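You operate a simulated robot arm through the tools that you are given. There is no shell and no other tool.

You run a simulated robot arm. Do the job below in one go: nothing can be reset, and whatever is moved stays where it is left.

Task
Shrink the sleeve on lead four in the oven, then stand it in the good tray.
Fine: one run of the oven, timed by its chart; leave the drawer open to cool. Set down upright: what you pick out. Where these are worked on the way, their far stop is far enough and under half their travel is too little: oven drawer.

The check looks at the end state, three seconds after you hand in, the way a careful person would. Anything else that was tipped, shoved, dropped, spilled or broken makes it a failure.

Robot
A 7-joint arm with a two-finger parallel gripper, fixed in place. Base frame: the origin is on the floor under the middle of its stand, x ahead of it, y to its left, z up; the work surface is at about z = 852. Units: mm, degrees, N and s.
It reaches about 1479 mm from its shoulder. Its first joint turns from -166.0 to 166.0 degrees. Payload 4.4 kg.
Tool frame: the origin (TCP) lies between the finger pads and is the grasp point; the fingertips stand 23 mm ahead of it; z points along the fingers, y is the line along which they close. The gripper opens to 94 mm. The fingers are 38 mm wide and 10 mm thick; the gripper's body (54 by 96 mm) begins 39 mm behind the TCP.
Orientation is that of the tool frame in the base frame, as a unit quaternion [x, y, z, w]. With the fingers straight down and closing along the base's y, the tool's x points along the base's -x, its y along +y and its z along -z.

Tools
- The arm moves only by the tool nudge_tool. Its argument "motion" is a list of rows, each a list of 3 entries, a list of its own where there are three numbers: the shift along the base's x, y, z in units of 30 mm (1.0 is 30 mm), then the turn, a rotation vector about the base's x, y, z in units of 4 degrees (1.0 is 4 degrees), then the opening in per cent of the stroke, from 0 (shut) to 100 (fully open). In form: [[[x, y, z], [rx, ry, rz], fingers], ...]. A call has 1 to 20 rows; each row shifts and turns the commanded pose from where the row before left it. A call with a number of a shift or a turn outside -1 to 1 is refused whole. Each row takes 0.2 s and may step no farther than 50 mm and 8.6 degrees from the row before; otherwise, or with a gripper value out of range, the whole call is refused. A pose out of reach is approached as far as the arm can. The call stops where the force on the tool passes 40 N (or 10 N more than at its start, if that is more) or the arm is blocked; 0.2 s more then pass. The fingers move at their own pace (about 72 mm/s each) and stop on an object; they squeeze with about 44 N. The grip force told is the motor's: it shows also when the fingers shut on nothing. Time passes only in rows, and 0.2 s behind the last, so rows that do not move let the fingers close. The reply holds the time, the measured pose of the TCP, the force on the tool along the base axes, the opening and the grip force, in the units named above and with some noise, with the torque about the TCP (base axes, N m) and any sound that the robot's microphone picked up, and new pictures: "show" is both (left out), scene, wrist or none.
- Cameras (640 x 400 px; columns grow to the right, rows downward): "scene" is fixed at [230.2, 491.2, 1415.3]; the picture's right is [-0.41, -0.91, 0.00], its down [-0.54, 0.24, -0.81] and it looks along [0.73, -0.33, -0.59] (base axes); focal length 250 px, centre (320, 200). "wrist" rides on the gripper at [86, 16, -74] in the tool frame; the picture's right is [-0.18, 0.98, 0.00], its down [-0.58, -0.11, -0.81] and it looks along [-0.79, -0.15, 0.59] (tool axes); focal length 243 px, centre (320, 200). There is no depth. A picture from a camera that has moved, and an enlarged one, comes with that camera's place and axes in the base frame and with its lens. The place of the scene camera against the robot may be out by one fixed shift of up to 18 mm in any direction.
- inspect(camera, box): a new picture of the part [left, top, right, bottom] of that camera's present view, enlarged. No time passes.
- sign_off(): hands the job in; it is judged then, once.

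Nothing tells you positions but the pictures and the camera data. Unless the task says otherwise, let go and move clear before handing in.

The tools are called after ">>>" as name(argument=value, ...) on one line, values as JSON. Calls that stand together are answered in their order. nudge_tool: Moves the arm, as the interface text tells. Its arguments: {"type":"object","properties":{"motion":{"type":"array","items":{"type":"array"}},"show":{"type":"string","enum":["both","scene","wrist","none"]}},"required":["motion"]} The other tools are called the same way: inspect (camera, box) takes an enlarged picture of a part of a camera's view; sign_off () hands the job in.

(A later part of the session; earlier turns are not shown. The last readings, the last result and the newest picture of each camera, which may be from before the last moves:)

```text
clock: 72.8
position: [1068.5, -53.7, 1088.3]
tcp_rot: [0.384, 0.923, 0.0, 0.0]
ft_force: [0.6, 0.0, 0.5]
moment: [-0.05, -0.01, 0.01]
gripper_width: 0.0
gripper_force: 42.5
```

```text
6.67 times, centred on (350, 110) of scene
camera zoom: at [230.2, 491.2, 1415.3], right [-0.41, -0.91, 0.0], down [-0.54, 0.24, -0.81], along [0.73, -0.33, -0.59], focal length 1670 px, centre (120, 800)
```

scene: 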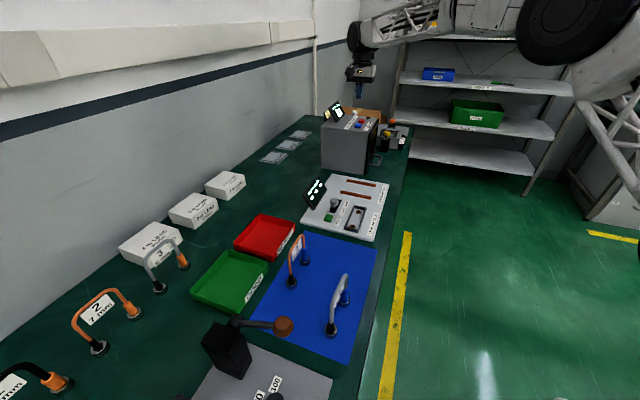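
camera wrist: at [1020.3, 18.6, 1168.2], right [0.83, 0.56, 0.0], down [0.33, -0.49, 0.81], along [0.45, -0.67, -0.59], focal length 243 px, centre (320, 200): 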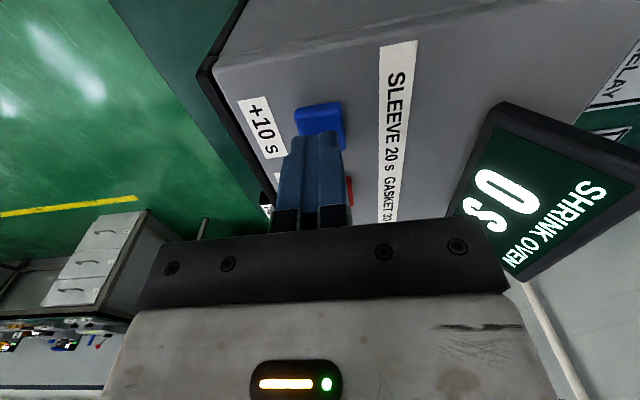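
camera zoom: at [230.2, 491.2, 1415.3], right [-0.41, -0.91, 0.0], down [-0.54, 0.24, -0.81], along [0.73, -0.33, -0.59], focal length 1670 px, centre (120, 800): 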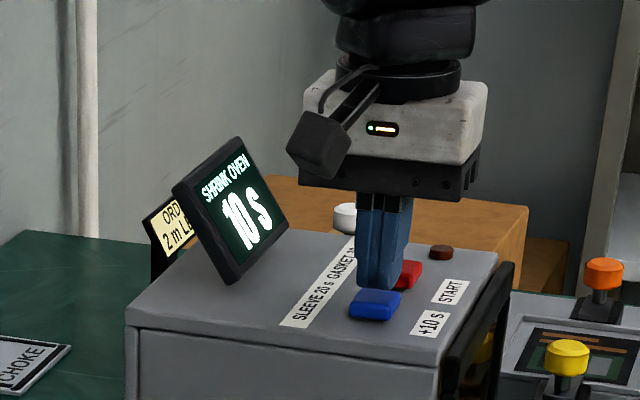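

>>> nudge_tool(motion=[[[0, 0, -0.15], [0, 0, 0], 0], [[0, 0, -0.08], [0, 0, 0], 0], [[0, 0, -0.06], [0, 0, 0], 0], [[0, 0, -0.06], [0, 0, 0], 0], [[0, 0, 0], [0, 0, 0], 0]], show="none")

>>> inspect(camera="scene", box=[310, 80, 390, 140])

```text
clock: 74.0
position: [1069.3, -53.4, 1077.8]
tcp_rot: [0.384, 0.923, 0.0, 0.0]
ft_force: [-1.0, -0.9, 1.4]
moment: [-0.02, 0.03, 0.01]
gripper_width: 0.0
gripper_force: 42.2
heard: click
```

```text
6.67 times, centred on (350, 110) of scene
camera zoom: at [230.2, 491.2, 1415.3], right [-0.41, -0.91, 0.0], down [-0.54, 0.24, -0.81], along [0.73, -0.33, -0.59], focal length 1670 px, centre (120, 800)
```

zoom: 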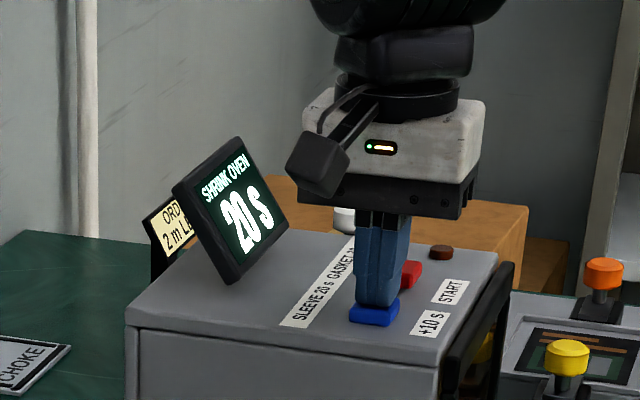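

Display reads 20 s. I lift, shift 58 mm along to the red START button and hover.

>>> nudge_tool(motion=[[[0, 0, 0.4], [0, 0, 0], 0], [[0, 0, 0.8], [0, 0, 0], 0], [[0, 0, 0.4], [0, 0, 0], 0], [[0.35, -0.35, 0], [0, 0, 0], 0], [[0.5, -0.5, 0], [0, 0, 0], 0], [[0.517, -0.517, 0], [0, 0, 0], 0], [[0, 0, 0], [0, 0, 0], 0]], show="wrist")

>>> inspect(camera="scene", box=[310, 80, 390, 140])

>>> inspect(camera="wrist", box=[230, 50, 430, 210])

```text
clock: 75.6
position: [1110.2, -94.7, 1127.3]
tcp_rot: [0.383, 0.924, 0.0, 0.0]
ft_force: [-0.3, 0.3, 0.8]
moment: [-0.02, -0.01, -0.01]
gripper_width: 0.0
gripper_force: 42.2
camera wrist: at [1060.8, -23.1, 1199.9], right [0.83, 0.56, 0.0], down [0.33, -0.49, 0.81], along [0.45, -0.67, -0.59], focal length 243 px, centre (320, 200)
```

wrist: 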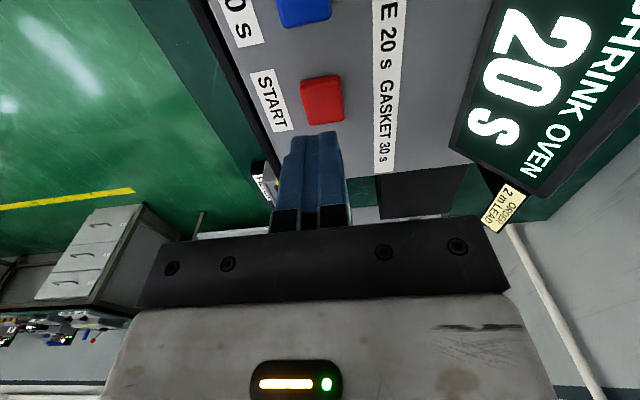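

```text
6.67 times, centred on (350, 110) of scene
camera zoom: at [230.2, 491.2, 1415.3], right [-0.41, -0.91, 0.0], down [-0.54, 0.24, -0.81], along [0.73, -0.33, -0.59], focal length 1670 px, centre (120, 800)
```

zoom: 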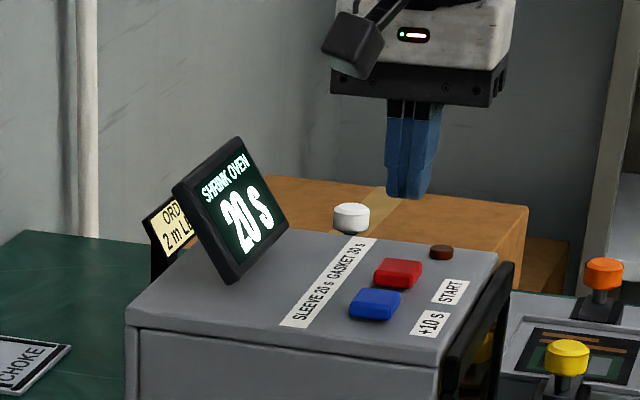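

```text
2.50 times, centred on (330, 130) of wrist
camera zoom: at [1060.8, -23.1, 1199.9], right [0.83, 0.56, 0.0], down [0.33, -0.49, 0.81], along [0.45, -0.67, -0.59], focal length 606 px, centre (295, 375)
```

zoom: 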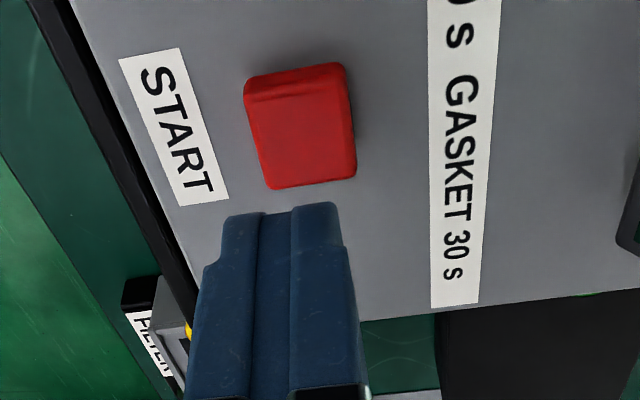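

The red START button is about 4 mm further along; I trim, descend and press it once.

>>> nudge_tool(motion=[[[0.094, -0.047, -0.3], [0, 0, 0], 0], [[0, 0, -0.5], [0, 0, 0], 0], [[0, 0, -0.4], [0, 0, 0], 0], [[0, 0, -0.15], [0, 0, 0], 0], [[0, 0, 0], [0, 0, 0], 0]], show="none")

>>> nudge_tool(motion=[[[0, 0, -0.08], [0, 0, 0], 0], [[0, 0, -0.07], [0, 0, 0], 0], [[0, 0, -0.06], [0, 0, 0], 0], [[0, 0, 0], [0, 0, 0], 0]], show="none")

>>> inspect(camera="scene", box=[310, 80, 390, 140])

```text
clock: 76.8
position: [1113.7, -94.9, 1085.9]
tcp_rot: [0.383, 0.924, 0.0, 0.001]
ft_force: [0.8, 0.3, -0.1]
moment: [0.01, 0.03, -0.02]
gripper_width: 0.0
gripper_force: 42.1
```

```text
clock: 77.8
position: [1113.6, -95.0, 1080.2]
tcp_rot: [0.384, 0.924, -0.001, 0.001]
ft_force: [0.7, 0.6, 1.1]
moment: [-0.03, 0.0, -0.01]
gripper_width: 0.0
gripper_force: 42.6
```

```text
6.67 times, centred on (350, 110) of scene
camera zoom: at [230.2, 491.2, 1415.3], right [-0.41, -0.91, 0.0], down [-0.54, 0.24, -0.81], along [0.73, -0.33, -0.59], focal length 1670 px, centre (120, 800)
```

zoom: 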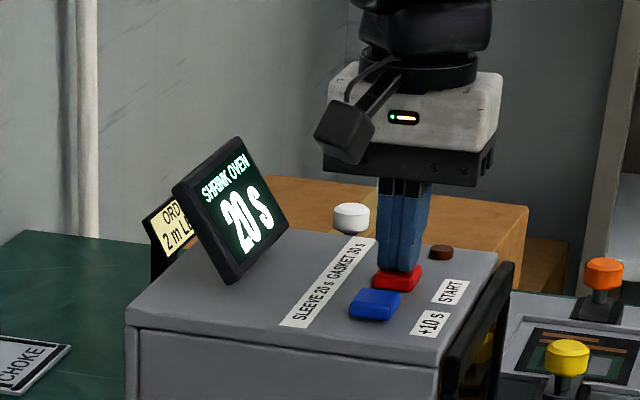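

Touching but no click yet; I press about 2 mm further.

>>> nudge_tool(motion=[[[0, 0, -0.05], [0, 0, 0], 0], [[0, 0, -0.03], [0, 0, 0], 0]], show="none")

>>> inspect(camera="scene", box=[310, 80, 390, 140])

```text
clock: 78.4
position: [1113.8, -94.0, 1077.4]
tcp_rot: [0.384, 0.923, 0.001, 0.0]
ft_force: [-0.9, 2.6, 4.1]
moment: [0.05, 0.0, 0.02]
gripper_width: 0.2
gripper_force: 42.3
heard: click
```

```text
6.67 times, centred on (350, 110) of scene
camera zoom: at [230.2, 491.2, 1415.3], right [-0.41, -0.91, 0.0], down [-0.54, 0.24, -0.81], along [0.73, -0.33, -0.59], focal length 1670 px, centre (120, 800)
```

zoom: 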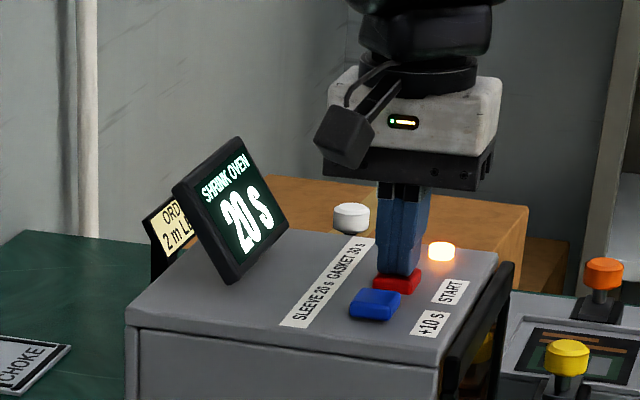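

START clicked and the heat lamp is lit: the run began at about t = 78. While it counts down I lift off and return to the handle approach.

>>> nudge_tool(motion=[[[0, 0, 0.5], [0, 0, 0], 0], [[0, 0, 0.7], [0, 0, 0], 0], [[0, 0, 0.7], [0, 0, 0], 0], [[0, 0, 0.7], [0, 0, 0], 0], [[0, 0, 0.3], [0, 0, 0], 0]], show="none")

>>> nudge_tool(motion=[[[-0.3048, -0.2842, 0], [0.497, -0.497, 0], 0], [[-0.3048, -0.2842, 0], [0.497, -0.497, 0], 0], [[-0.3048, -0.2842, 0], [0.497, -0.497, 0], 0], [[-0.3048, -0.2842, 0], [0.497, -0.497, 0], 0], [[-0.3048, -0.2842, 0], [0.497, -0.497, 0], 0], [[-0.3048, -0.2842, 0], [0.497, -0.497, 0], 0], [[-0.3048, -0.2842, 0], [0.497, -0.497, 0], 0], [[-0.3048, -0.2842, 0], [0.497, -0.497, 0], 0], [[-0.3048, -0.2842, 0], [0.497, -0.497, 0], 0], [[-0.3048, -0.2842, 0], [0.497, -0.497, 0], 0], [[-0.3048, -0.2842, 0], [0.497, -0.497, 0], 0], [[-0.3048, -0.2842, 0], [0.497, -0.497, 0], 0], [[-0.3048, -0.2842, 0], [0.497, -0.497, 0], 0], [[-0.3048, -0.2842, 0], [0.497, -0.497, 0], 30], [[-0.3048, -0.2842, 0], [0.497, -0.497, 0], 30], [[-0.3048, -0.2842, 0], [0.497, -0.497, 0], 30], [[0, 0, 0], [0, 0, 0], 30]])

>>> inspect(camera="scene", box=[310, 80, 430, 180])

```text
clock: 79.6
position: [1113.1, -96.2, 1165.6]
tcp_rot: [0.384, 0.923, 0.0, 0.0]
ft_force: [0.8, 0.1, -0.4]
moment: [-0.03, -0.01, 0.0]
gripper_width: 0.0
gripper_force: 42.3
```

```text
clock: 83.2
position: [968.8, -231.6, 1165.2]
tcp_rot: [0.354, 0.853, 0.354, 0.146]
ft_force: [-0.1, 0.0, -0.5]
moment: [0.01, -0.03, -0.03]
gripper_width: 28.0
gripper_force: 0.0
camera wrist: at [877.7, -201.0, 1227.6], right [0.62, 0.36, 0.7], down [-0.05, -0.87, 0.49], along [0.78, -0.34, -0.52], focal length 243 px, centre (320, 200)
```

scene: 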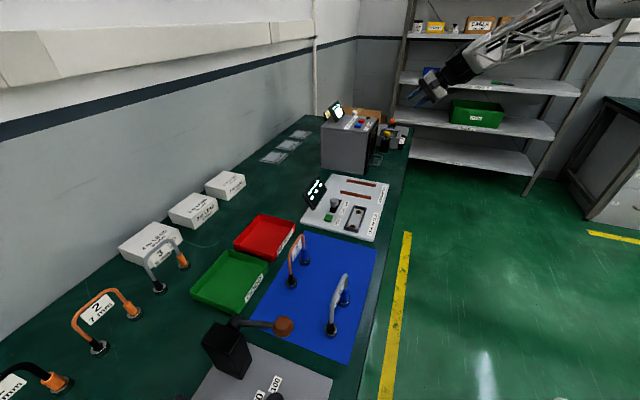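
wrist: 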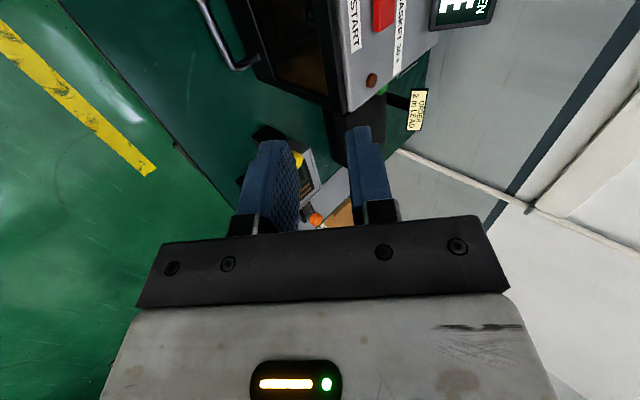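

```text
4.00 times, centred on (370, 130) of scene
camera zoom: at [230.2, 491.2, 1415.3], right [-0.41, -0.91, 0.0], down [-0.54, 0.24, -0.81], along [0.73, -0.33, -0.59], focal length 1002 px, centre (120, 480)
```

zoom: 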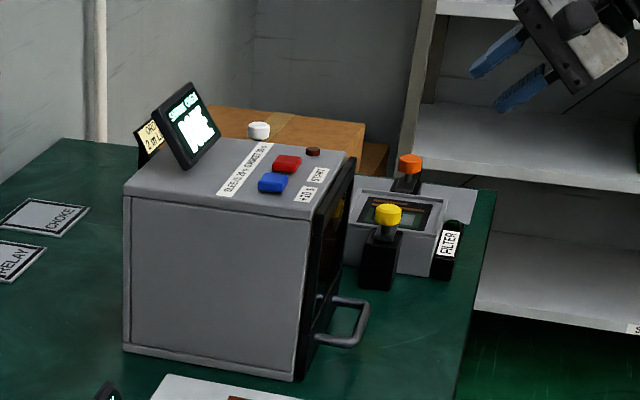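

The lamp is dark now and the display has changed; I read it closely before doing anything.

>>> inspect(camera="scene", box=[325, 95, 355, 125])

>>> inspect(camera="wrist", box=[340, 0, 520, 110])

```text
13.33 times, centred on (340, 110) of scene
camera zoom: at [230.2, 491.2, 1415.3], right [-0.41, -0.91, 0.0], down [-0.54, 0.24, -0.81], along [0.73, -0.33, -0.59], focal length 3339 px, centre (53, 1400)
```

zoom: 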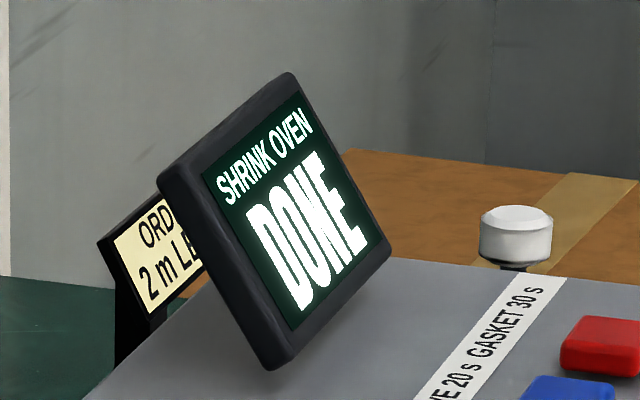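

```text
3.56 times, centred on (430, 55) of wrist
camera zoom: at [877.7, -201.0, 1227.6], right [0.62, 0.36, 0.7], down [-0.05, -0.87, 0.49], along [0.78, -0.34, -0.52], focal length 863 px, centre (-71, 716)
```

zoom: 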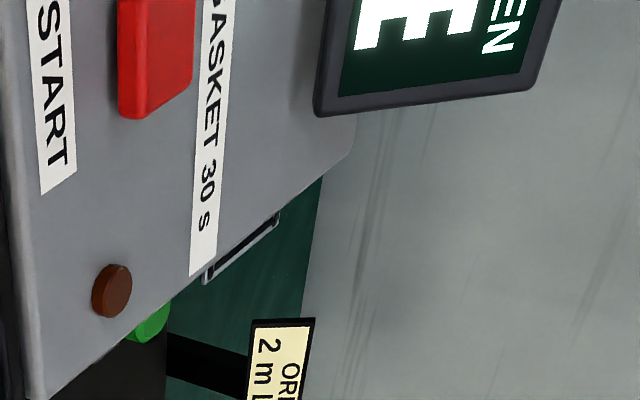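

The display says DONE, so the run is complete. I go down and back onto the handle to open the drawer.

>>> nudge_tool(motion=[[[0, 0, -0.5], [0, 0, 0], 30], [[0, 0, -0.7], [0, 0, 0], 30], [[0, 0, -0.7], [0, 0, 0], 30], [[0, 0, -0.7], [0, 0, 0], 30], [[0, 0, -0.7], [0, 0, 0], 30], [[0, 0, -0.7], [0, 0, 0], 30], [[0, 0, -0.7], [0, 0, 0], 30], [[0, 0, -0.7], [0, 0, 0], 30], [[0, 0, -0.7], [0, 0, 0], 30], [[0, 0, 0], [0, 0, 0], 30]])

>>> inspect(camera="wrist", box=[220, 0, 420, 140])

```text
clock: 85.4
position: [967.4, -231.4, 981.4]
tcp_rot: [0.354, 0.853, 0.354, 0.146]
ft_force: [-0.4, 0.2, 0.1]
moment: [-0.04, -0.02, 0.02]
gripper_width: 28.3
gripper_force: 0.0
camera wrist: at [877.5, -200.3, 1044.3], right [0.62, 0.36, 0.7], down [-0.05, -0.87, 0.49], along [0.78, -0.34, -0.52], focal length 243 px, centre (320, 200)
```

scene: 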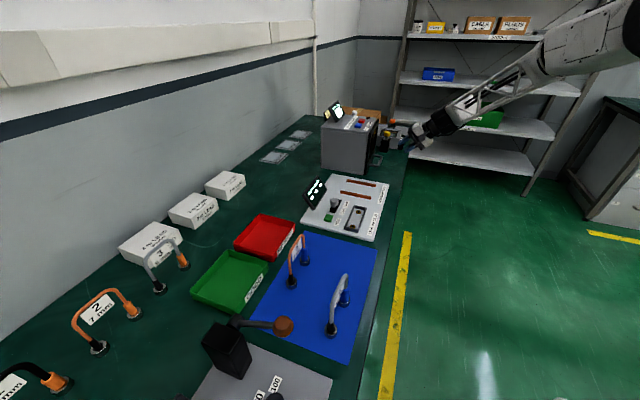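
wrist: 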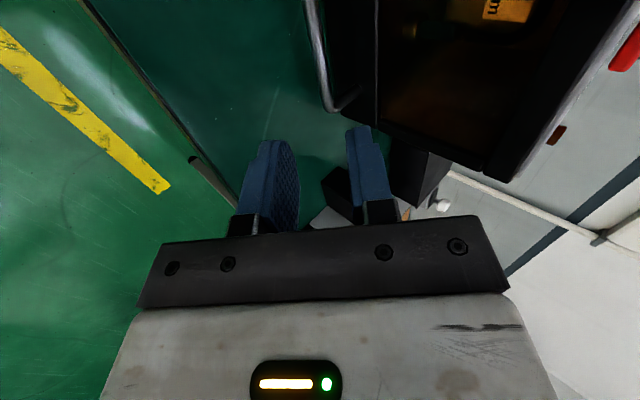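

```text
2.86 times, centred on (320, 70) of wrist
camera zoom: at [877.5, -200.3, 1044.3], right [0.62, 0.36, 0.7], down [-0.05, -0.87, 0.49], along [0.78, -0.34, -0.52], focal length 693 px, centre (320, 571)
```

zoom: 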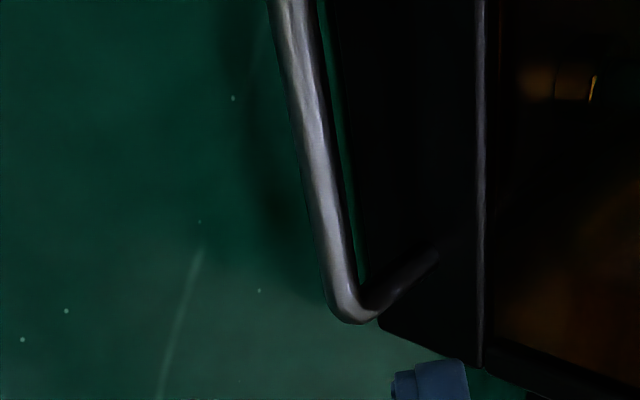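

The handle lines up as before. I slide back onto it.

>>> nudge_tool(motion=[[[0.25, 0.25, -0.354], [0, 0, 0], 30], [[0.25, 0.25, -0.354], [0, 0, 0], 30], [[0.25, 0.25, -0.354], [0, 0, 0], 30], [[0.25, 0.25, -0.354], [0, 0, 0], 30], [[0.25, 0.25, -0.354], [0, 0, 0], 30], [[0.25, 0.25, -0.354], [0, 0, 0], 30], [[0.25, 0.25, -0.354], [0, 0, 0], 30], [[0.25, 0.25, -0.354], [0, 0, 0], 30], [[0.15, 0.15, -0.212], [0, 0, 0], 30], [[0, 0, 0], [0, 0, 0], 30]], show="wrist")

```text
clock: 87.6
position: [1033.3, -166.0, 890.5]
tcp_rot: [0.354, 0.853, 0.353, 0.147]
ft_force: [-0.2, -0.3, -0.7]
moment: [-0.01, -0.01, 0.0]
gripper_width: 28.1
gripper_force: 0.2
camera wrist: at [942.3, -135.8, 953.5], right [0.62, 0.36, 0.7], down [-0.05, -0.87, 0.49], along [0.78, -0.34, -0.52], focal length 243 px, centre (320, 200)
```

wrist: 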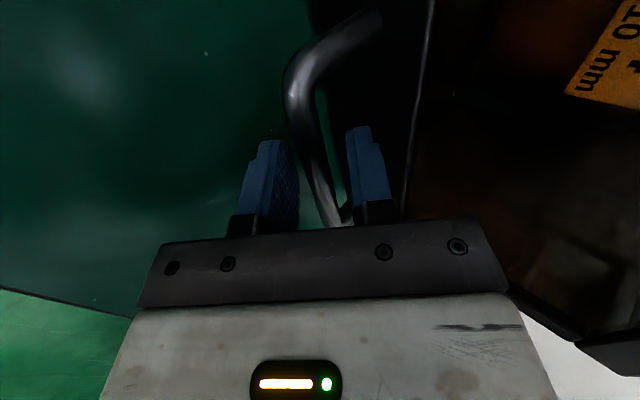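

Bar between the fingers again. I close on it.

>>> nudge_tool(motion=[[[0, 0, 0], [0, 0, 0], 18], [[0, 0, 0], [0, 0, 0], 8], [[0, 0, 0], [0, 0, 0], 0], [[0, 0, 0], [0, 0, 0], 0], [[0, 0, 0], [0, 0, 0], 0]], show="none")

```text
clock: 88.8
position: [1032.5, -167.9, 890.0]
tcp_rot: [0.354, 0.853, 0.354, 0.146]
ft_force: [-8.3, -6.1, -4.6]
moment: [-0.45, -0.33, 0.53]
gripper_width: 12.0
gripper_force: 44.8
```

Gripped. I start pulling the drawer open gently.

>>> nudge_tool(motion=[[[-0.03, -0.03, 0], [0, 0, 0], 0], [[-0.05, -0.05, 0], [0, 0, 0], 0], [[-0.07, -0.07, 0], [0, 0, 0], 0], [[-0.09, -0.09, 0], [0, 0, 0], 0], [[-0.1, -0.1, 0], [0, 0, 0], 0]], show="none")

```text
clock: 90.0
position: [1022.1, -176.6, 888.8]
tcp_rot: [0.355, 0.853, 0.355, 0.146]
ft_force: [1.9, 1.2, -11.9]
moment: [-0.56, -0.5, 0.37]
gripper_width: 11.9
gripper_force: 44.5
```

>>> nudge_tool(motion=[[[-0.11, -0.11, -0.008], [0, 0, 0], 0], [[-0.12, -0.12, 0], [0, 0, 0], 0], [[-0.12, -0.12, 0], [0, 0, 0], 0], [[-0.12, -0.12, 0], [0, 0, 0], 0], [[-0.12, -0.12, 0], [0, 0, 0], 0], [[-0.12, -0.12, 0], [0, 0, 0], 0]], show="none")

>>> inspect(camera="scene", box=[340, 100, 440, 200])

```text
clock: 91.4
position: [1001.2, -198.2, 889.7]
tcp_rot: [0.354, 0.854, 0.353, 0.146]
ft_force: [-6.3, 9.2, -13.9]
moment: [-0.61, -0.57, 0.07]
gripper_width: 11.6
gripper_force: 45.0
```

```text
4.00 times, centred on (390, 150) of scene
camera zoom: at [230.2, 491.2, 1415.3], right [-0.41, -0.91, 0.0], down [-0.54, 0.24, -0.81], along [0.73, -0.33, -0.59], focal length 1002 px, centre (40, 400)
```

zoom: 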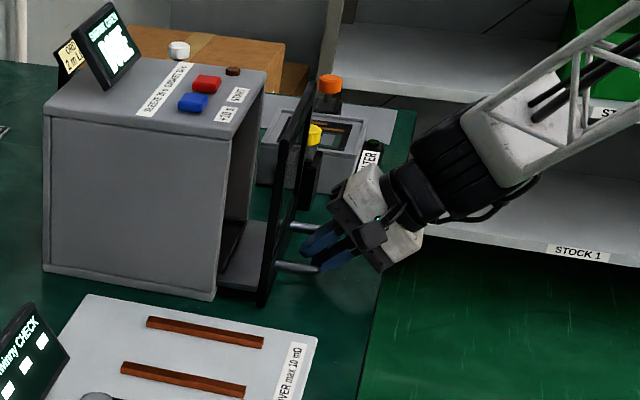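

>>> nudge_tool(motion=[[[-0.125, -0.115, -0.009], [0, 0, 0], 0], [[-0.12, -0.12, 0], [0, 0, 0], 0], [[-0.12, -0.12, 0], [0, 0, 0], 0], [[-0.12, -0.12, 0], [0, 0, 0], 0], [[-0.12, -0.12, 0], [0, 0, 0], 0], [[-0.12, -0.12, 0], [0, 0, 0], 0]], show="none")

>>> nudge_tool(motion=[[[-0.12, -0.12, 0], [0, 0, 0], 0], [[-0.12, -0.12, 0], [0, 0, 0], 0], [[-0.12, -0.12, 0], [0, 0, 0], 0], [[-0.12, -0.12, 0], [0, 0, 0], 0], [[-0.12, -0.12, 0], [0, 0, 0], 0], [[-0.12, -0.12, 0], [0, 0, 0], 0]], show="none")

>>> inspect(camera="scene", box=[340, 100, 440, 200])

```text
clock: 92.8
position: [979.2, -220.2, 890.5]
tcp_rot: [0.354, 0.854, 0.353, 0.146]
ft_force: [-17.7, 20.3, -9.9]
moment: [-0.77, -0.75, -0.3]
gripper_width: 11.7
gripper_force: 45.0
```

```text
clock: 94.2
position: [957.9, -241.0, 890.3]
tcp_rot: [0.354, 0.853, 0.353, 0.145]
ft_force: [-8.6, 10.6, -17.4]
moment: [-0.81, -0.78, -0.11]
gripper_width: 11.8
gripper_force: 45.0
```

```text
4.00 times, centred on (390, 150) of scene
camera zoom: at [230.2, 491.2, 1415.3], right [-0.41, -0.91, 0.0], down [-0.54, 0.24, -0.81], along [0.73, -0.33, -0.59], focal length 1002 px, centre (40, 400)
```

zoom: 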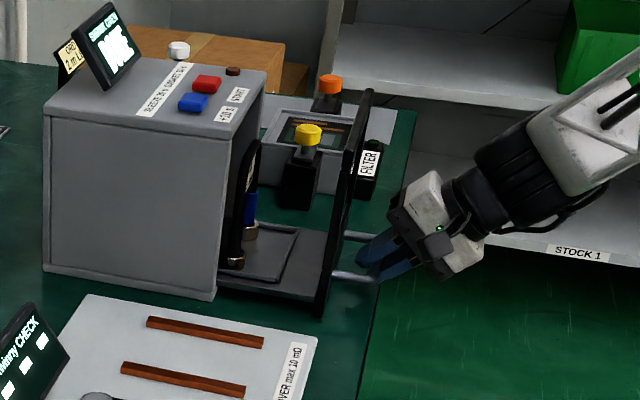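

The lead comes out still upright, and its blue sleeve looks slimmer now. I keep pulling to the end.

>>> nudge_tool(motion=[[[-0.126, -0.114, -0.011], [0, 0, 0], 0], [[-0.12, -0.12, 0], [0, 0, 0], 0], [[-0.12, -0.12, 0], [0, 0, 0], 0], [[-0.12, -0.12, 0], [0, 0, 0], 0], [[-0.12, -0.12, 0], [0, 0, 0], 0], [[-0.12, -0.12, 0], [0, 0, 0], 0], [[-0.12, -0.12, 0], [0, 0, 0], 0], [[-0.12, -0.12, 0], [0, 0, 0], 0]], show="none")

>>> nudge_tool(motion=[[[-0.12, -0.12, 0], [0, 0, 0], 0], [[-0.12, -0.12, 0], [0, 0, 0], 0], [[-0.11, -0.11, 0], [0, 0, 0], 0], [[-0.09, -0.09, 0], [0, 0, 0], 0], [[-0.07, -0.07, 0], [0, 0, 0], 0], [[-0.05, -0.05, 0], [0, 0, 0], 0]], show="none")

>>> inspect(camera="scene", box=[340, 100, 440, 200])

```text
clock: 96.0
position: [929.6, -270.2, 890.5]
tcp_rot: [0.354, 0.854, 0.353, 0.146]
ft_force: [3.6, -0.8, -14.5]
moment: [-1.06, -0.98, -0.65]
gripper_width: 11.8
gripper_force: 44.6
```

```text
clock: 97.4
position: [911.1, -286.1, 889.5]
tcp_rot: [0.354, 0.853, 0.354, 0.147]
ft_force: [22.5, -21.7, -9.5]
moment: [-0.05, 0.03, 1.0]
gripper_width: 11.5
gripper_force: 46.0
```

```text
4.00 times, centred on (390, 150) of scene
camera zoom: at [230.2, 491.2, 1415.3], right [-0.41, -0.91, 0.0], down [-0.54, 0.24, -0.81], along [0.73, -0.33, -0.59], focal length 1002 px, centre (40, 400)
```

zoom: 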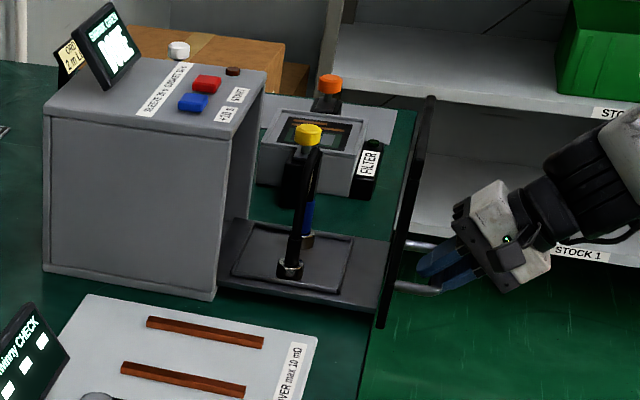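

Nearly fully open, ~17 mm to go. I trim the sideways force and finish.

>>> nudge_tool(motion=[[[0.012, -0.012, -0.004], [0, 0, 0], 0], [[-0.06, -0.06, 0], [0, 0, 0], 0], [[-0.07, -0.07, 0], [0, 0, 0], 0], [[-0.07, -0.07, 0], [0, 0, 0], 0], [[-0.06, -0.06, 0], [0, 0, 0], 0], [[-0.04, -0.04, 0], [0, 0, 0], 0]], show="none")

```text
clock: 98.8
position: [903.5, -296.3, 891.3]
tcp_rot: [0.353, 0.853, 0.354, 0.147]
ft_force: [2.6, 0.3, 9.7]
moment: [0.41, 0.37, 1.09]
gripper_width: 11.5
gripper_force: 45.4
```

>>> nudge_tool(motion=[[[-0.04, -0.04, 0], [0, 0, 0], 0], [[-0.04, -0.04, 0], [0, 0, 0], 0], [[-0.02, -0.02, 0], [0, 0, 0], 0], [[0, 0, 0], [0, 0, 0], 0]], show="none")

```text
clock: 99.8
position: [900.5, -298.4, 890.0]
tcp_rot: [0.354, 0.853, 0.353, 0.147]
ft_force: [-6.7, 8.9, 15.4]
moment: [-0.39, -0.47, -0.04]
gripper_width: 11.5
gripper_force: 44.8
```

>>> nudge_tool(motion=[[[-0.03, -0.03, 0.006], [0, 0, 0], 0], [[-0.03, -0.03, 0], [0, 0, 0], 0], [[0, 0, 0], [0, 0, 0], 0]], show="scene")

>>> inspect(camera="scene", box=[340, 100, 440, 200])

```text
clock: 100.6
position: [898.8, -301.0, 890.1]
tcp_rot: [0.354, 0.853, 0.353, 0.147]
ft_force: [-5.8, 8.3, 13.3]
moment: [-0.04, -0.13, 0.66]
gripper_width: 11.7
gripper_force: 45.9
```

scene: 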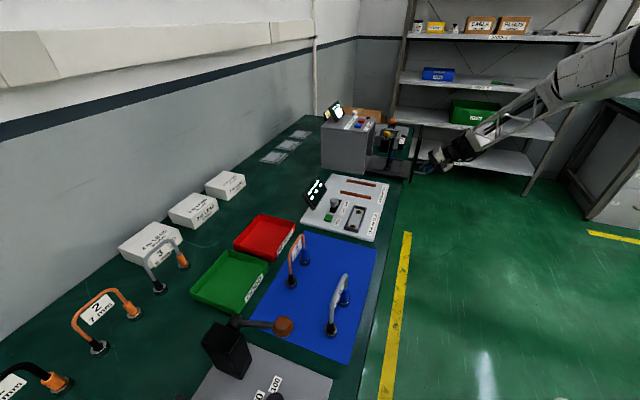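

```text
4.00 times, centred on (390, 150) of scene
camera zoom: at [230.2, 491.2, 1415.3], right [-0.41, -0.91, 0.0], down [-0.54, 0.24, -0.81], along [0.73, -0.33, -0.59], focal length 1002 px, centre (40, 400)
```

zoom: 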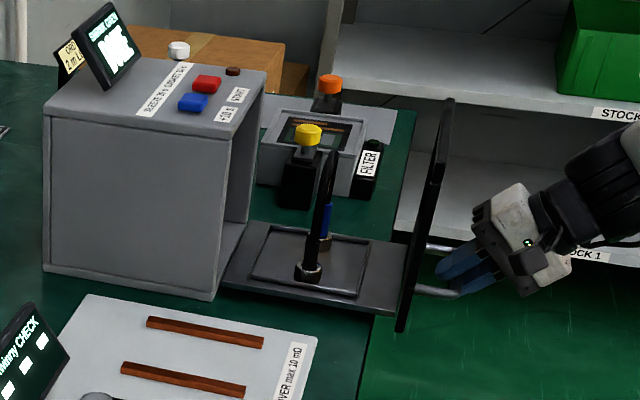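

The drawer is back fully open (≈188 mm out) with the lead upright. I release the handle and back off along the tool axis.

>>> nudge_tool(motion=[[[-0.003, 0.003, 0.008], [0, 0, 0], 0], [[0, 0, 0], [0, 0, 0], 18], [[0, 0, 0], [0, 0, 0], 26], [[0, 0, 0], [0, 0, 0], 34], [[0, 0, 0], [0, 0, 0], 34], [[-0.15, -0.15, 0.212], [0, 0, 0], 34], [[-0.25, -0.25, 0.354], [0, 0, 0], 34], [[-0.25, -0.25, 0.354], [0, 0, 0], 34], [[-0.25, -0.25, 0.354], [0, 0, 0], 34], [[-0.25, -0.25, 0.354], [0, 0, 0], 34], [[-0.25, -0.25, 0.354], [0, 0, 0], 34], [[-0.25, -0.25, 0.354], [0, 0, 0], 34], [[0, 0, 0], [0, 0, 0], 34]], show="wrist")

>>> inspect(camera="scene", box=[340, 100, 440, 200])

```text
clock: 103.4
position: [848.6, -350.9, 960.9]
tcp_rot: [0.354, 0.853, 0.354, 0.146]
ft_force: [0.2, 0.4, -0.2]
moment: [0.0, 0.0, 0.01]
gripper_width: 32.0
gripper_force: 0.1
camera wrist: at [758.1, -319.7, 1023.2], right [0.62, 0.36, 0.7], down [-0.05, -0.87, 0.49], along [0.78, -0.34, -0.52], focal length 243 px, centre (320, 200)
```

wrist: 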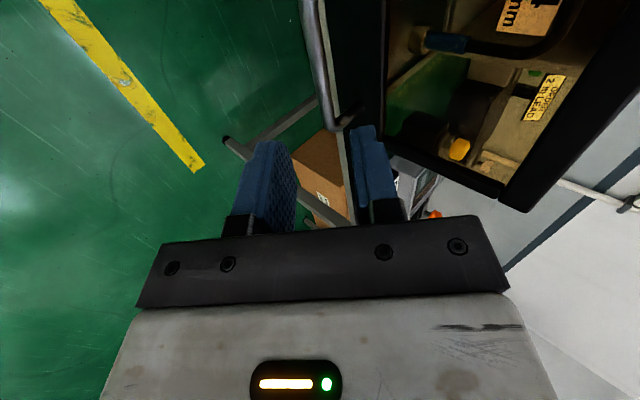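

```text
4.00 times, centred on (390, 150) of scene
camera zoom: at [230.2, 491.2, 1415.3], right [-0.41, -0.91, 0.0], down [-0.54, 0.24, -0.81], along [0.73, -0.33, -0.59], focal length 1002 px, centre (40, 400)
```

zoom: 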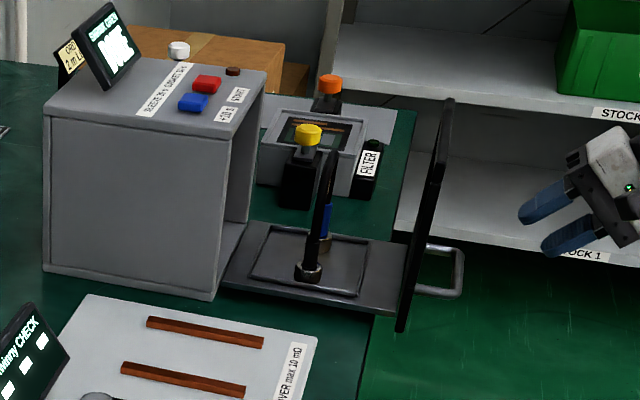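

The handle is clear and the drawer stays open, lead upright. I rise and swing back to vertical above the lead.

>>> nudge_tool(motion=[[[0, 0, 0.5], [0, 0, 0], 34], [[0, 0, 0.7], [0, 0, 0], 34], [[0, 0, 0.7], [0, 0, 0], 34], [[0, 0, 0.7], [0, 0, 0], 34], [[0, 0, 0.7], [0, 0, 0], 34], [[0, 0, 0.7], [0, 0, 0], 34], [[0, 0, 0.7], [0, 0, 0], 34], [[0, 0, 0.7], [0, 0, 0], 34], [[0, 0, 0.7], [0, 0, 0], 34], [[0, 0, 0.7], [0, 0, 0], 34], [[0, 0, 0.6], [0, 0, 0], 34], [[0, 0, 0], [0, 0, 0], 34]], show="none")

>>> nudge_tool(motion=[[[0.3435, 0.3456, 0], [-0.497, 0.497, 0], 50], [[0.3435, 0.3456, 0], [-0.497, 0.497, 0], 50], [[0.3435, 0.3456, 0], [-0.497, 0.497, 0], 50], [[0.3435, 0.3456, 0], [-0.497, 0.497, 0], 50], [[0.3435, 0.3456, 0], [-0.497, 0.497, 0], 50], [[0.3435, 0.3456, 0], [-0.497, 0.497, 0], 50], [[0.3435, 0.3456, 0], [-0.497, 0.497, 0], 50], [[0.3435, 0.3456, 0], [-0.497, 0.497, 0], 50], [[0.3435, 0.3456, 0], [-0.497, 0.497, 0], 50], [[0.3435, 0.3456, 0], [-0.497, 0.497, 0], 50], [[0.3435, 0.3456, 0], [-0.497, 0.497, 0], 50], [[0.3435, 0.3456, 0], [-0.497, 0.497, 0], 50], [[0.3435, 0.3456, 0], [-0.497, 0.497, 0], 50], [[0.3435, 0.3456, 0], [-0.497, 0.497, 0], 50], [[0.3435, 0.3456, 0], [-0.497, 0.497, 0], 50], [[0.3435, 0.3456, 0], [-0.497, 0.497, 0], 50], [[0, 0, 0], [0, 0, 0], 50]])

>>> inspect(camera="wrist", box=[240, 0, 400, 110])

```text
clock: 106.0
position: [849.0, -350.4, 1181.9]
tcp_rot: [0.355, 0.853, 0.354, 0.146]
ft_force: [0.1, 0.4, -0.4]
moment: [0.0, 0.0, 0.0]
gripper_width: 32.1
gripper_force: 0.1
```

```text
clock: 109.6
position: [1014.4, -182.8, 1182.7]
tcp_rot: [0.384, 0.923, 0.0, 0.0]
ft_force: [0.7, -0.2, 1.3]
moment: [0.03, -0.01, -0.01]
gripper_width: 47.2
gripper_force: 0.1
camera wrist: at [963.9, -112.1, 1255.5], right [0.83, 0.56, 0.0], down [0.33, -0.49, 0.81], along [0.45, -0.67, -0.59], focal length 243 px, centre (320, 200)
```

scene: 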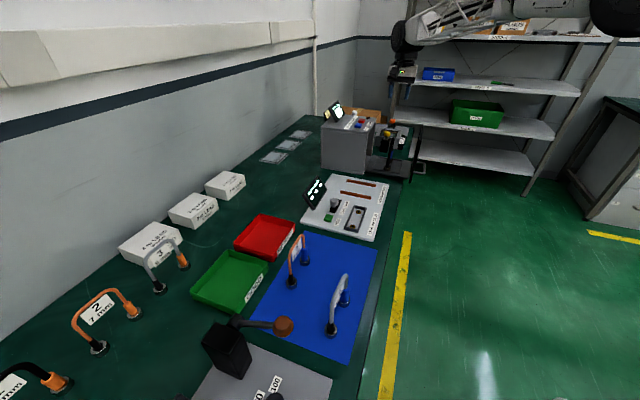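
wrist: 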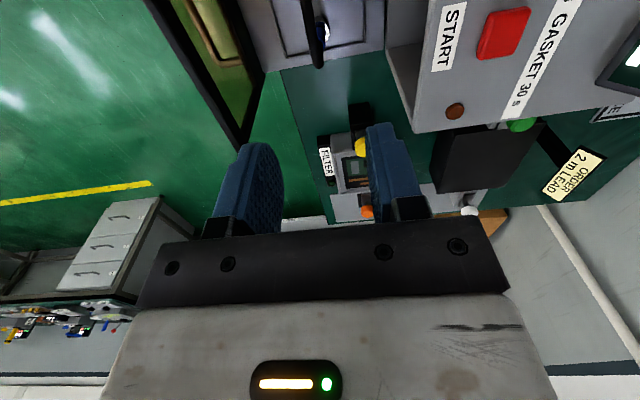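

```text
3.64 times, centred on (320, 55) of wrist
camera zoom: at [963.9, -112.1, 1255.5], right [0.83, 0.56, 0.0], down [0.33, -0.49, 0.81], along [0.45, -0.67, -0.59], focal length 882 px, centre (320, 727)
```

zoom: 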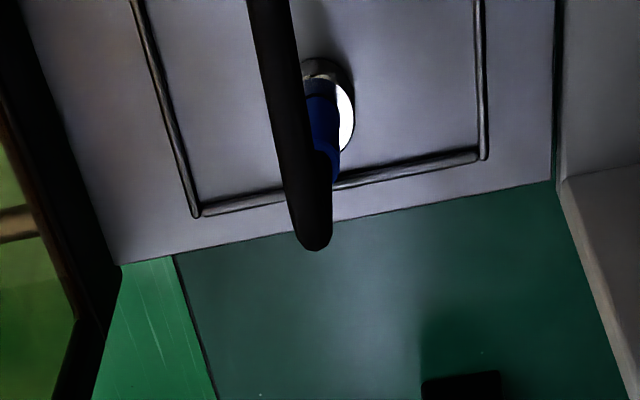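

Looking down, the drawer sits ~7 mm further out than before, so the bar is at w ≈ 580, 8 mm from my line. I shift over it and descend to just above.

>>> nudge_tool(motion=[[[-0.243, -0.15, -0.3], [0, 0, 0], 50], [[0, 0, -0.6], [0, 0, 0], 50], [[0, 0, -0.7], [0, 0, 0], 50], [[0, 0, -0.7], [0, 0, 0], 50], [[0, 0, -0.7], [0, 0, 0], 50], [[0, 0, -0.7], [0, 0, 0], 50], [[0, 0, -0.6], [0, 0, 0], 50], [[0, 0, -0.3], [0, 0, 0], 50], [[0, 0, 0], [0, 0, 0], 50]], show="wrist")

>>> inspect(camera="wrist", box=[230, 0, 410, 200])

```text
clock: 111.6
position: [1006.9, -189.4, 1044.9]
tcp_rot: [0.383, 0.924, 0.0, 0.0]
ft_force: [-0.1, -0.2, 0.1]
moment: [-0.02, -0.04, 0.02]
gripper_width: 46.9
gripper_force: 0.0
camera wrist: at [956.8, -117.2, 1117.9], right [0.83, 0.56, 0.0], down [0.33, -0.49, 0.81], along [0.45, -0.67, -0.59], focal length 243 px, centre (320, 200)
```

wrist: 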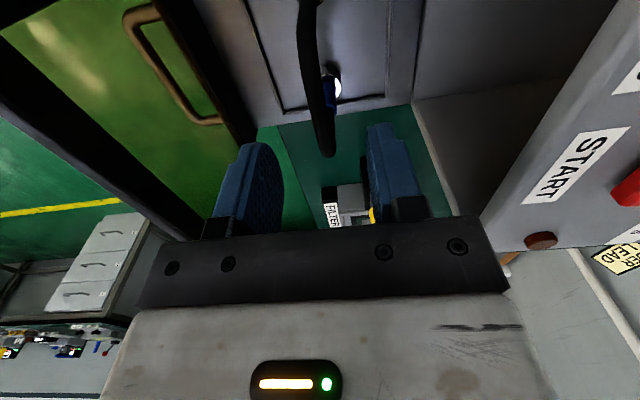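

```text
2.00 times, centred on (320, 100) of wrist
camera zoom: at [956.8, -117.2, 1117.9], right [0.83, 0.56, 0.0], down [0.33, -0.49, 0.81], along [0.45, -0.67, -0.59], focal length 485 px, centre (320, 400)
```

zoom: 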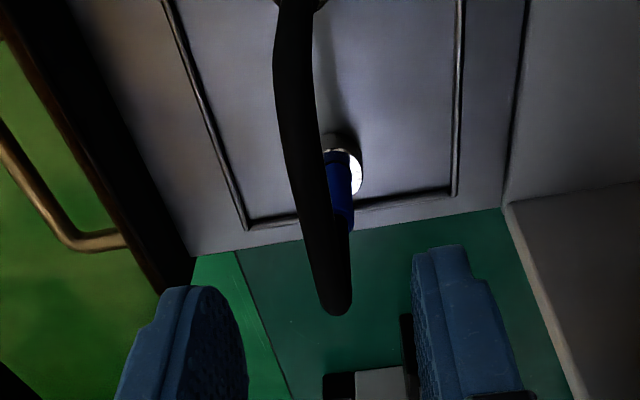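

The bar is centred and parallel. I lower to the same grip height as before and close.

>>> nudge_tool(motion=[[[0, 0, -0.3], [0, 0, 0], 50], [[0, 0, -0.4], [0, 0, 0], 50], [[0, 0, -0.4], [0, 0, 0], 50], [[0, 0, -0.4], [0, 0, 0], 50], [[0, 0, -0.15], [0, 0, 0], 50], [[0, 0, 0], [0, 0, 0], 50]], show="wrist")

```text
clock: 113.0
position: [1007.1, -187.9, 995.6]
tcp_rot: [0.383, 0.924, 0.0, 0.0]
ft_force: [-0.4, -0.7, 0.0]
moment: [-0.01, 0.0, -0.03]
gripper_width: 47.1
gripper_force: 0.1
camera wrist: at [956.5, -116.7, 1067.8], right [0.83, 0.56, 0.0], down [0.33, -0.49, 0.81], along [0.45, -0.67, -0.59], focal length 243 px, centre (320, 200)
```

wrist: 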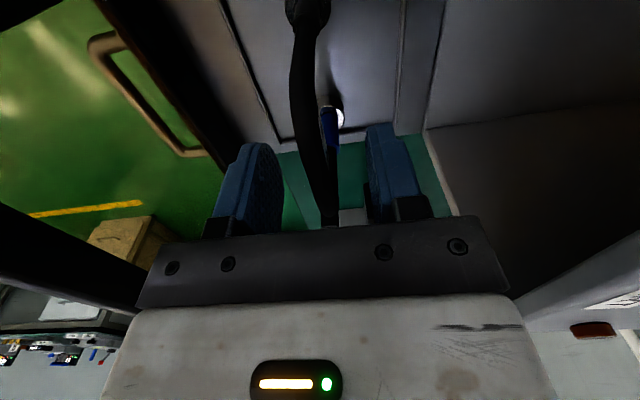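

>>> nudge_tool(motion=[[[0, 0, 0], [0, 0, 0], 30], [[0, 0, 0], [0, 0, 0], 16], [[0, 0, 0], [0, 0, 0], 8], [[0, 0, 0], [0, 0, 0], 0], [[0, 0, 0], [0, 0, 0], 0], [[0, 0, 0], [0, 0, 0], 0]], show="none")

```text
clock: 114.4
position: [1005.5, -187.9, 994.2]
tcp_rot: [0.384, 0.923, -0.001, 0.0]
ft_force: [-0.7, -0.1, -0.2]
moment: [-0.08, 0.04, 0.01]
gripper_width: 9.6
gripper_force: 43.8
```

Gripped cleanly (9.6 mm, no side load). I lift it straight out of the drawer.

>>> nudge_tool(motion=[[[0, 0, 0.15], [0, 0, 0], 0], [[0, 0, 0.3], [0, 0, 0], 0], [[0, 0, 0.5], [0, 0, 0], 0], [[0, 0, 0.6], [0, 0, 0], 0], [[0, 0, 0.6], [0, 0, 0], 0], [[0, 0, 0.6], [0, 0, 0], 0], [[0, 0, 0.6], [0, 0, 0], 0], [[0, 0, 0.6], [0, 0, 0], 0], [[0, 0, 0.6], [0, 0, 0], 0], [[0, 0, 0.6], [0, 0, 0], 0], [[0, 0, 0.6], [0, 0, 0], 0], [[0, 0, 0.4], [0, 0, 0], 0], [[0, 0, 0.2], [0, 0, 0], 0], [[0, 0, 0], [0, 0, 0], 0]])

>>> inspect(camera="scene", box=[340, 50, 440, 190])

>>> inspect(camera="scene", box=[170, 190, 310, 330])

```text
clock: 117.4
position: [1006.7, -188.2, 1184.9]
tcp_rot: [0.383, 0.924, 0.0, 0.0]
ft_force: [0.0, 0.1, -1.4]
moment: [0.02, 0.0, -0.01]
gripper_width: 9.7
gripper_force: 44.3
camera wrist: at [956.8, -117.4, 1258.3], right [0.83, 0.56, 0.0], down [0.33, -0.49, 0.81], along [0.45, -0.67, -0.59], focal length 243 px, centre (320, 200)
```

scene: 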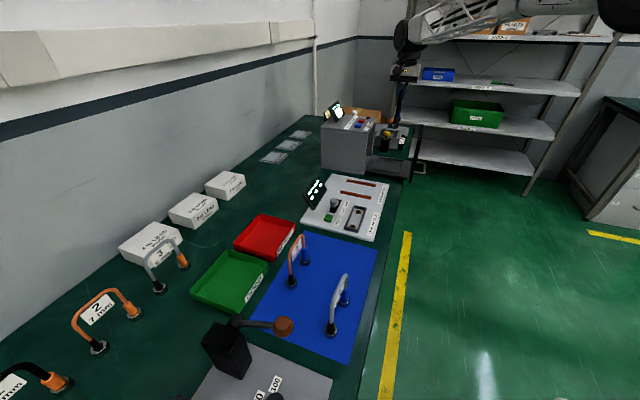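
wrist: 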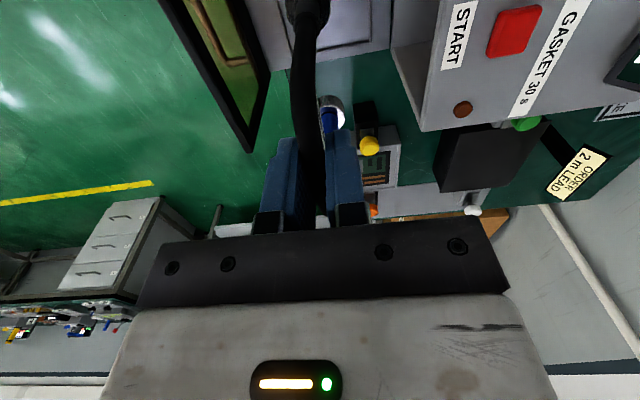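

```text
2.86 times, centred on (390, 120) of scene
camera zoom: at [230.2, 491.2, 1415.3], right [-0.41, -0.91, 0.0], down [-0.54, 0.24, -0.81], along [0.73, -0.33, -0.59], focal length 716 px, centre (120, 429)
```

zoom: 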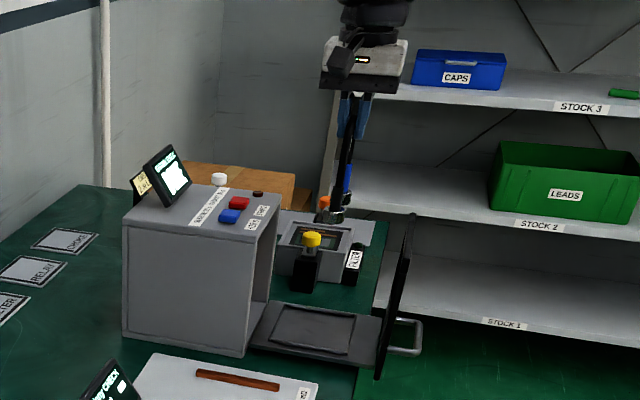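

```text
2.86 times, centred on (240, 260) of scene
camera zoom: at [230.2, 491.2, 1415.3], right [-0.41, -0.91, 0.0], down [-0.54, 0.24, -0.81], along [0.73, -0.33, -0.59], focal length 716 px, centre (549, 29)
```

zoom: 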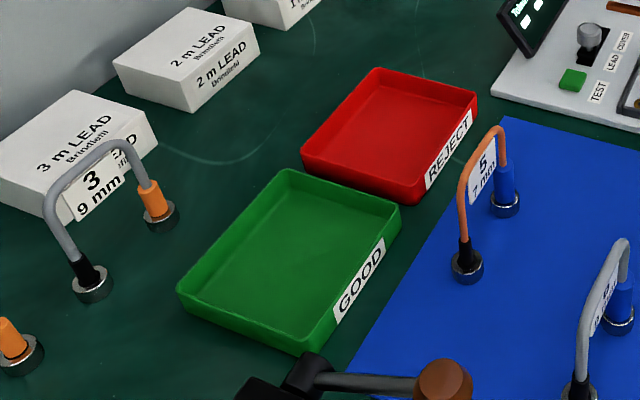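

The lead is out, the sleeve is tight, and the drawer remains open. GOOD tray is centred near (687, 540) by the scene camera; I carry the lead there high, keeping its orientation.

>>> nudge_tool(motion=[[[-0.15, 0.35, 0], [0, 0, 0], 0], [[-0.355, 0.809, 0], [0, 0, 0], 0], [[-0.355, 0.809, 0], [0, 0, 0], 0], [[-0.355, 0.809, 0], [0, 0, 0], 0], [[-0.355, 0.809, 0], [0, 0, 0], 0], [[-0.355, 0.809, 0], [0, 0, 0], 0], [[-0.355, 0.809, 0], [0, 0, 0], 0], [[-0.355, 0.809, 0], [0, 0, 0], 0], [[-0.355, 0.809, 0], [0, 0, 0], 0], [[-0.355, 0.809, 0], [0, 0, 0], 0], [[-0.355, 0.809, 0], [0, 0, 0], 0], [[-0.355, 0.809, 0], [0, 0, 0], 0], [[-0.355, 0.809, 0], [0, 0, 0], 0], [[-0.355, 0.809, 0], [0, 0, 0], 0], [[-0.355, 0.809, 0], [0, 0, 0], 0], [[-0.355, 0.809, 0], [0, 0, 0], 0], [[-0.2, 0.45, 0], [0, 0, 0], 0], [[0, 0, 0], [0, 0, 0], 0]])

```text
clock: 121.2
position: [836.7, 200.7, 1185.2]
tcp_rot: [0.383, 0.924, 0.0, 0.001]
ft_force: [0.3, -0.1, -1.5]
moment: [-0.01, -0.01, -0.02]
gripper_width: 9.9
gripper_force: 43.5
camera wrist: at [787.4, 271.5, 1259.1], right [0.83, 0.56, 0.0], down [0.33, -0.49, 0.81], along [0.45, -0.67, -0.59], focal length 243 px, centre (320, 200)
```

scene: 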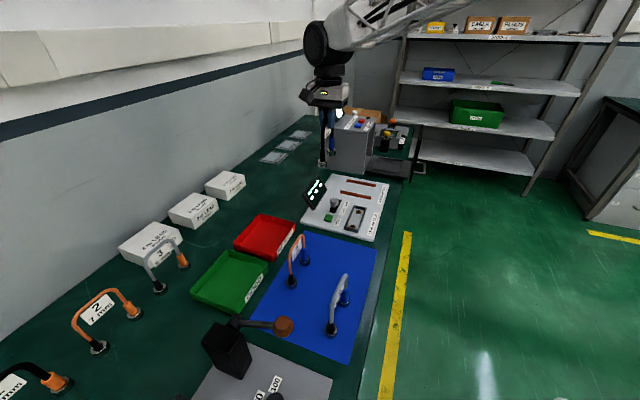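
wrist: 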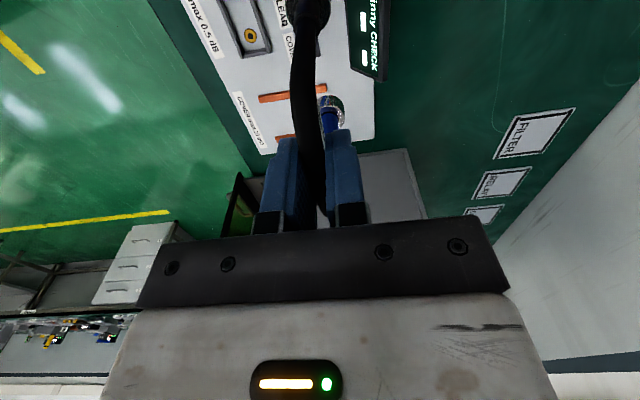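

Halfway. I continue to a spot short of the tray from which the wrist camera can see it.

>>> nudge_tool(motion=[[[-0.2, 0.376, -0.028], [0, 0, 0], 0], [[-0.4, 0.752, -0.028], [0, 0, 0], 0], [[-0.4, 0.752, -0.028], [0, 0, 0], 0], [[-0.4, 0.752, -0.028], [0, 0, 0], 0], [[-0.4, 0.752, -0.028], [0, 0, 0], 0], [[-0.4, 0.752, -0.028], [0, 0, 0], 0], [[-0.4, 0.752, -0.028], [0, 0, 0], 0], [[-0.4, 0.752, -0.028], [0, 0, 0], 0], [[-0.4, 0.752, -0.028], [0, 0, 0], 0], [[-0.4, 0.752, -0.028], [0, 0, 0], 0], [[-0.4, 0.752, -0.028], [0, 0, 0], 0], [[-0.4, 0.752, -0.028], [0, 0, 0], 0], [[-0.4, 0.752, -0.028], [0, 0, 0], 0], [[-0.4, 0.752, -0.028], [0, 0, 0], 0], [[-0.4, 0.752, -0.028], [0, 0, 0], 0], [[-0.4, 0.752, -0.028], [0, 0, 0], 0], [[-0.4, 0.752, -0.028], [0, 0, 0], 0], [[-0.4, 0.752, -0.028], [0, 0, 0], 0], [[-0.2, 0.376, 0], [0, 0, 0], 0], [[0, 0, 0], [0, 0, 0], 0]])

>>> inspect(camera="wrist", box=[180, 0, 440, 150])

```text
clock: 125.4
position: [621.8, 606.0, 1170.6]
tcp_rot: [0.383, 0.924, 0.0, 0.001]
ft_force: [0.0, 0.2, -2.5]
moment: [-0.01, 0.0, 0.01]
gripper_width: 9.7
gripper_force: 44.2
camera wrist: at [570.8, 678.7, 1244.2], right [0.83, 0.56, 0.0], down [0.33, -0.49, 0.81], along [0.45, -0.67, -0.59], focal length 243 px, centre (320, 200)
```

scene: 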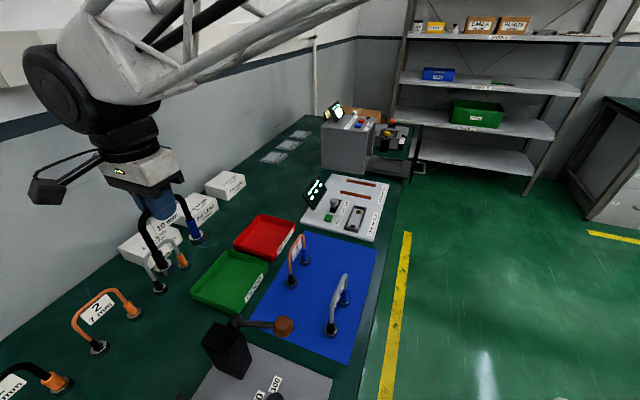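
wrist: 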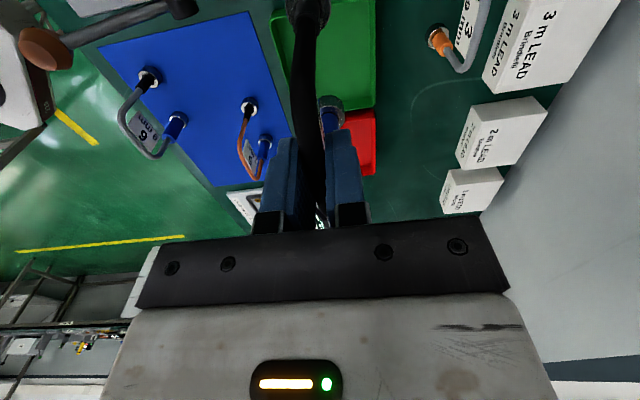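

```text
2.46 times, centred on (310, 75) of wrist
camera zoom: at [570.8, 678.7, 1244.2], right [0.83, 0.56, 0.0], down [0.33, -0.49, 0.81], along [0.45, -0.67, -0.59], focal length 597 px, centre (345, 508)
```

zoom: 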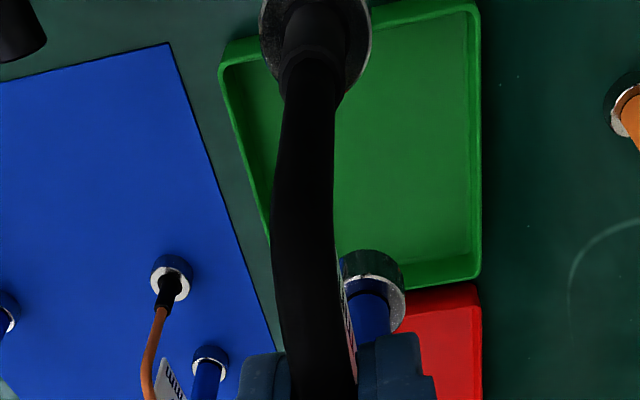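

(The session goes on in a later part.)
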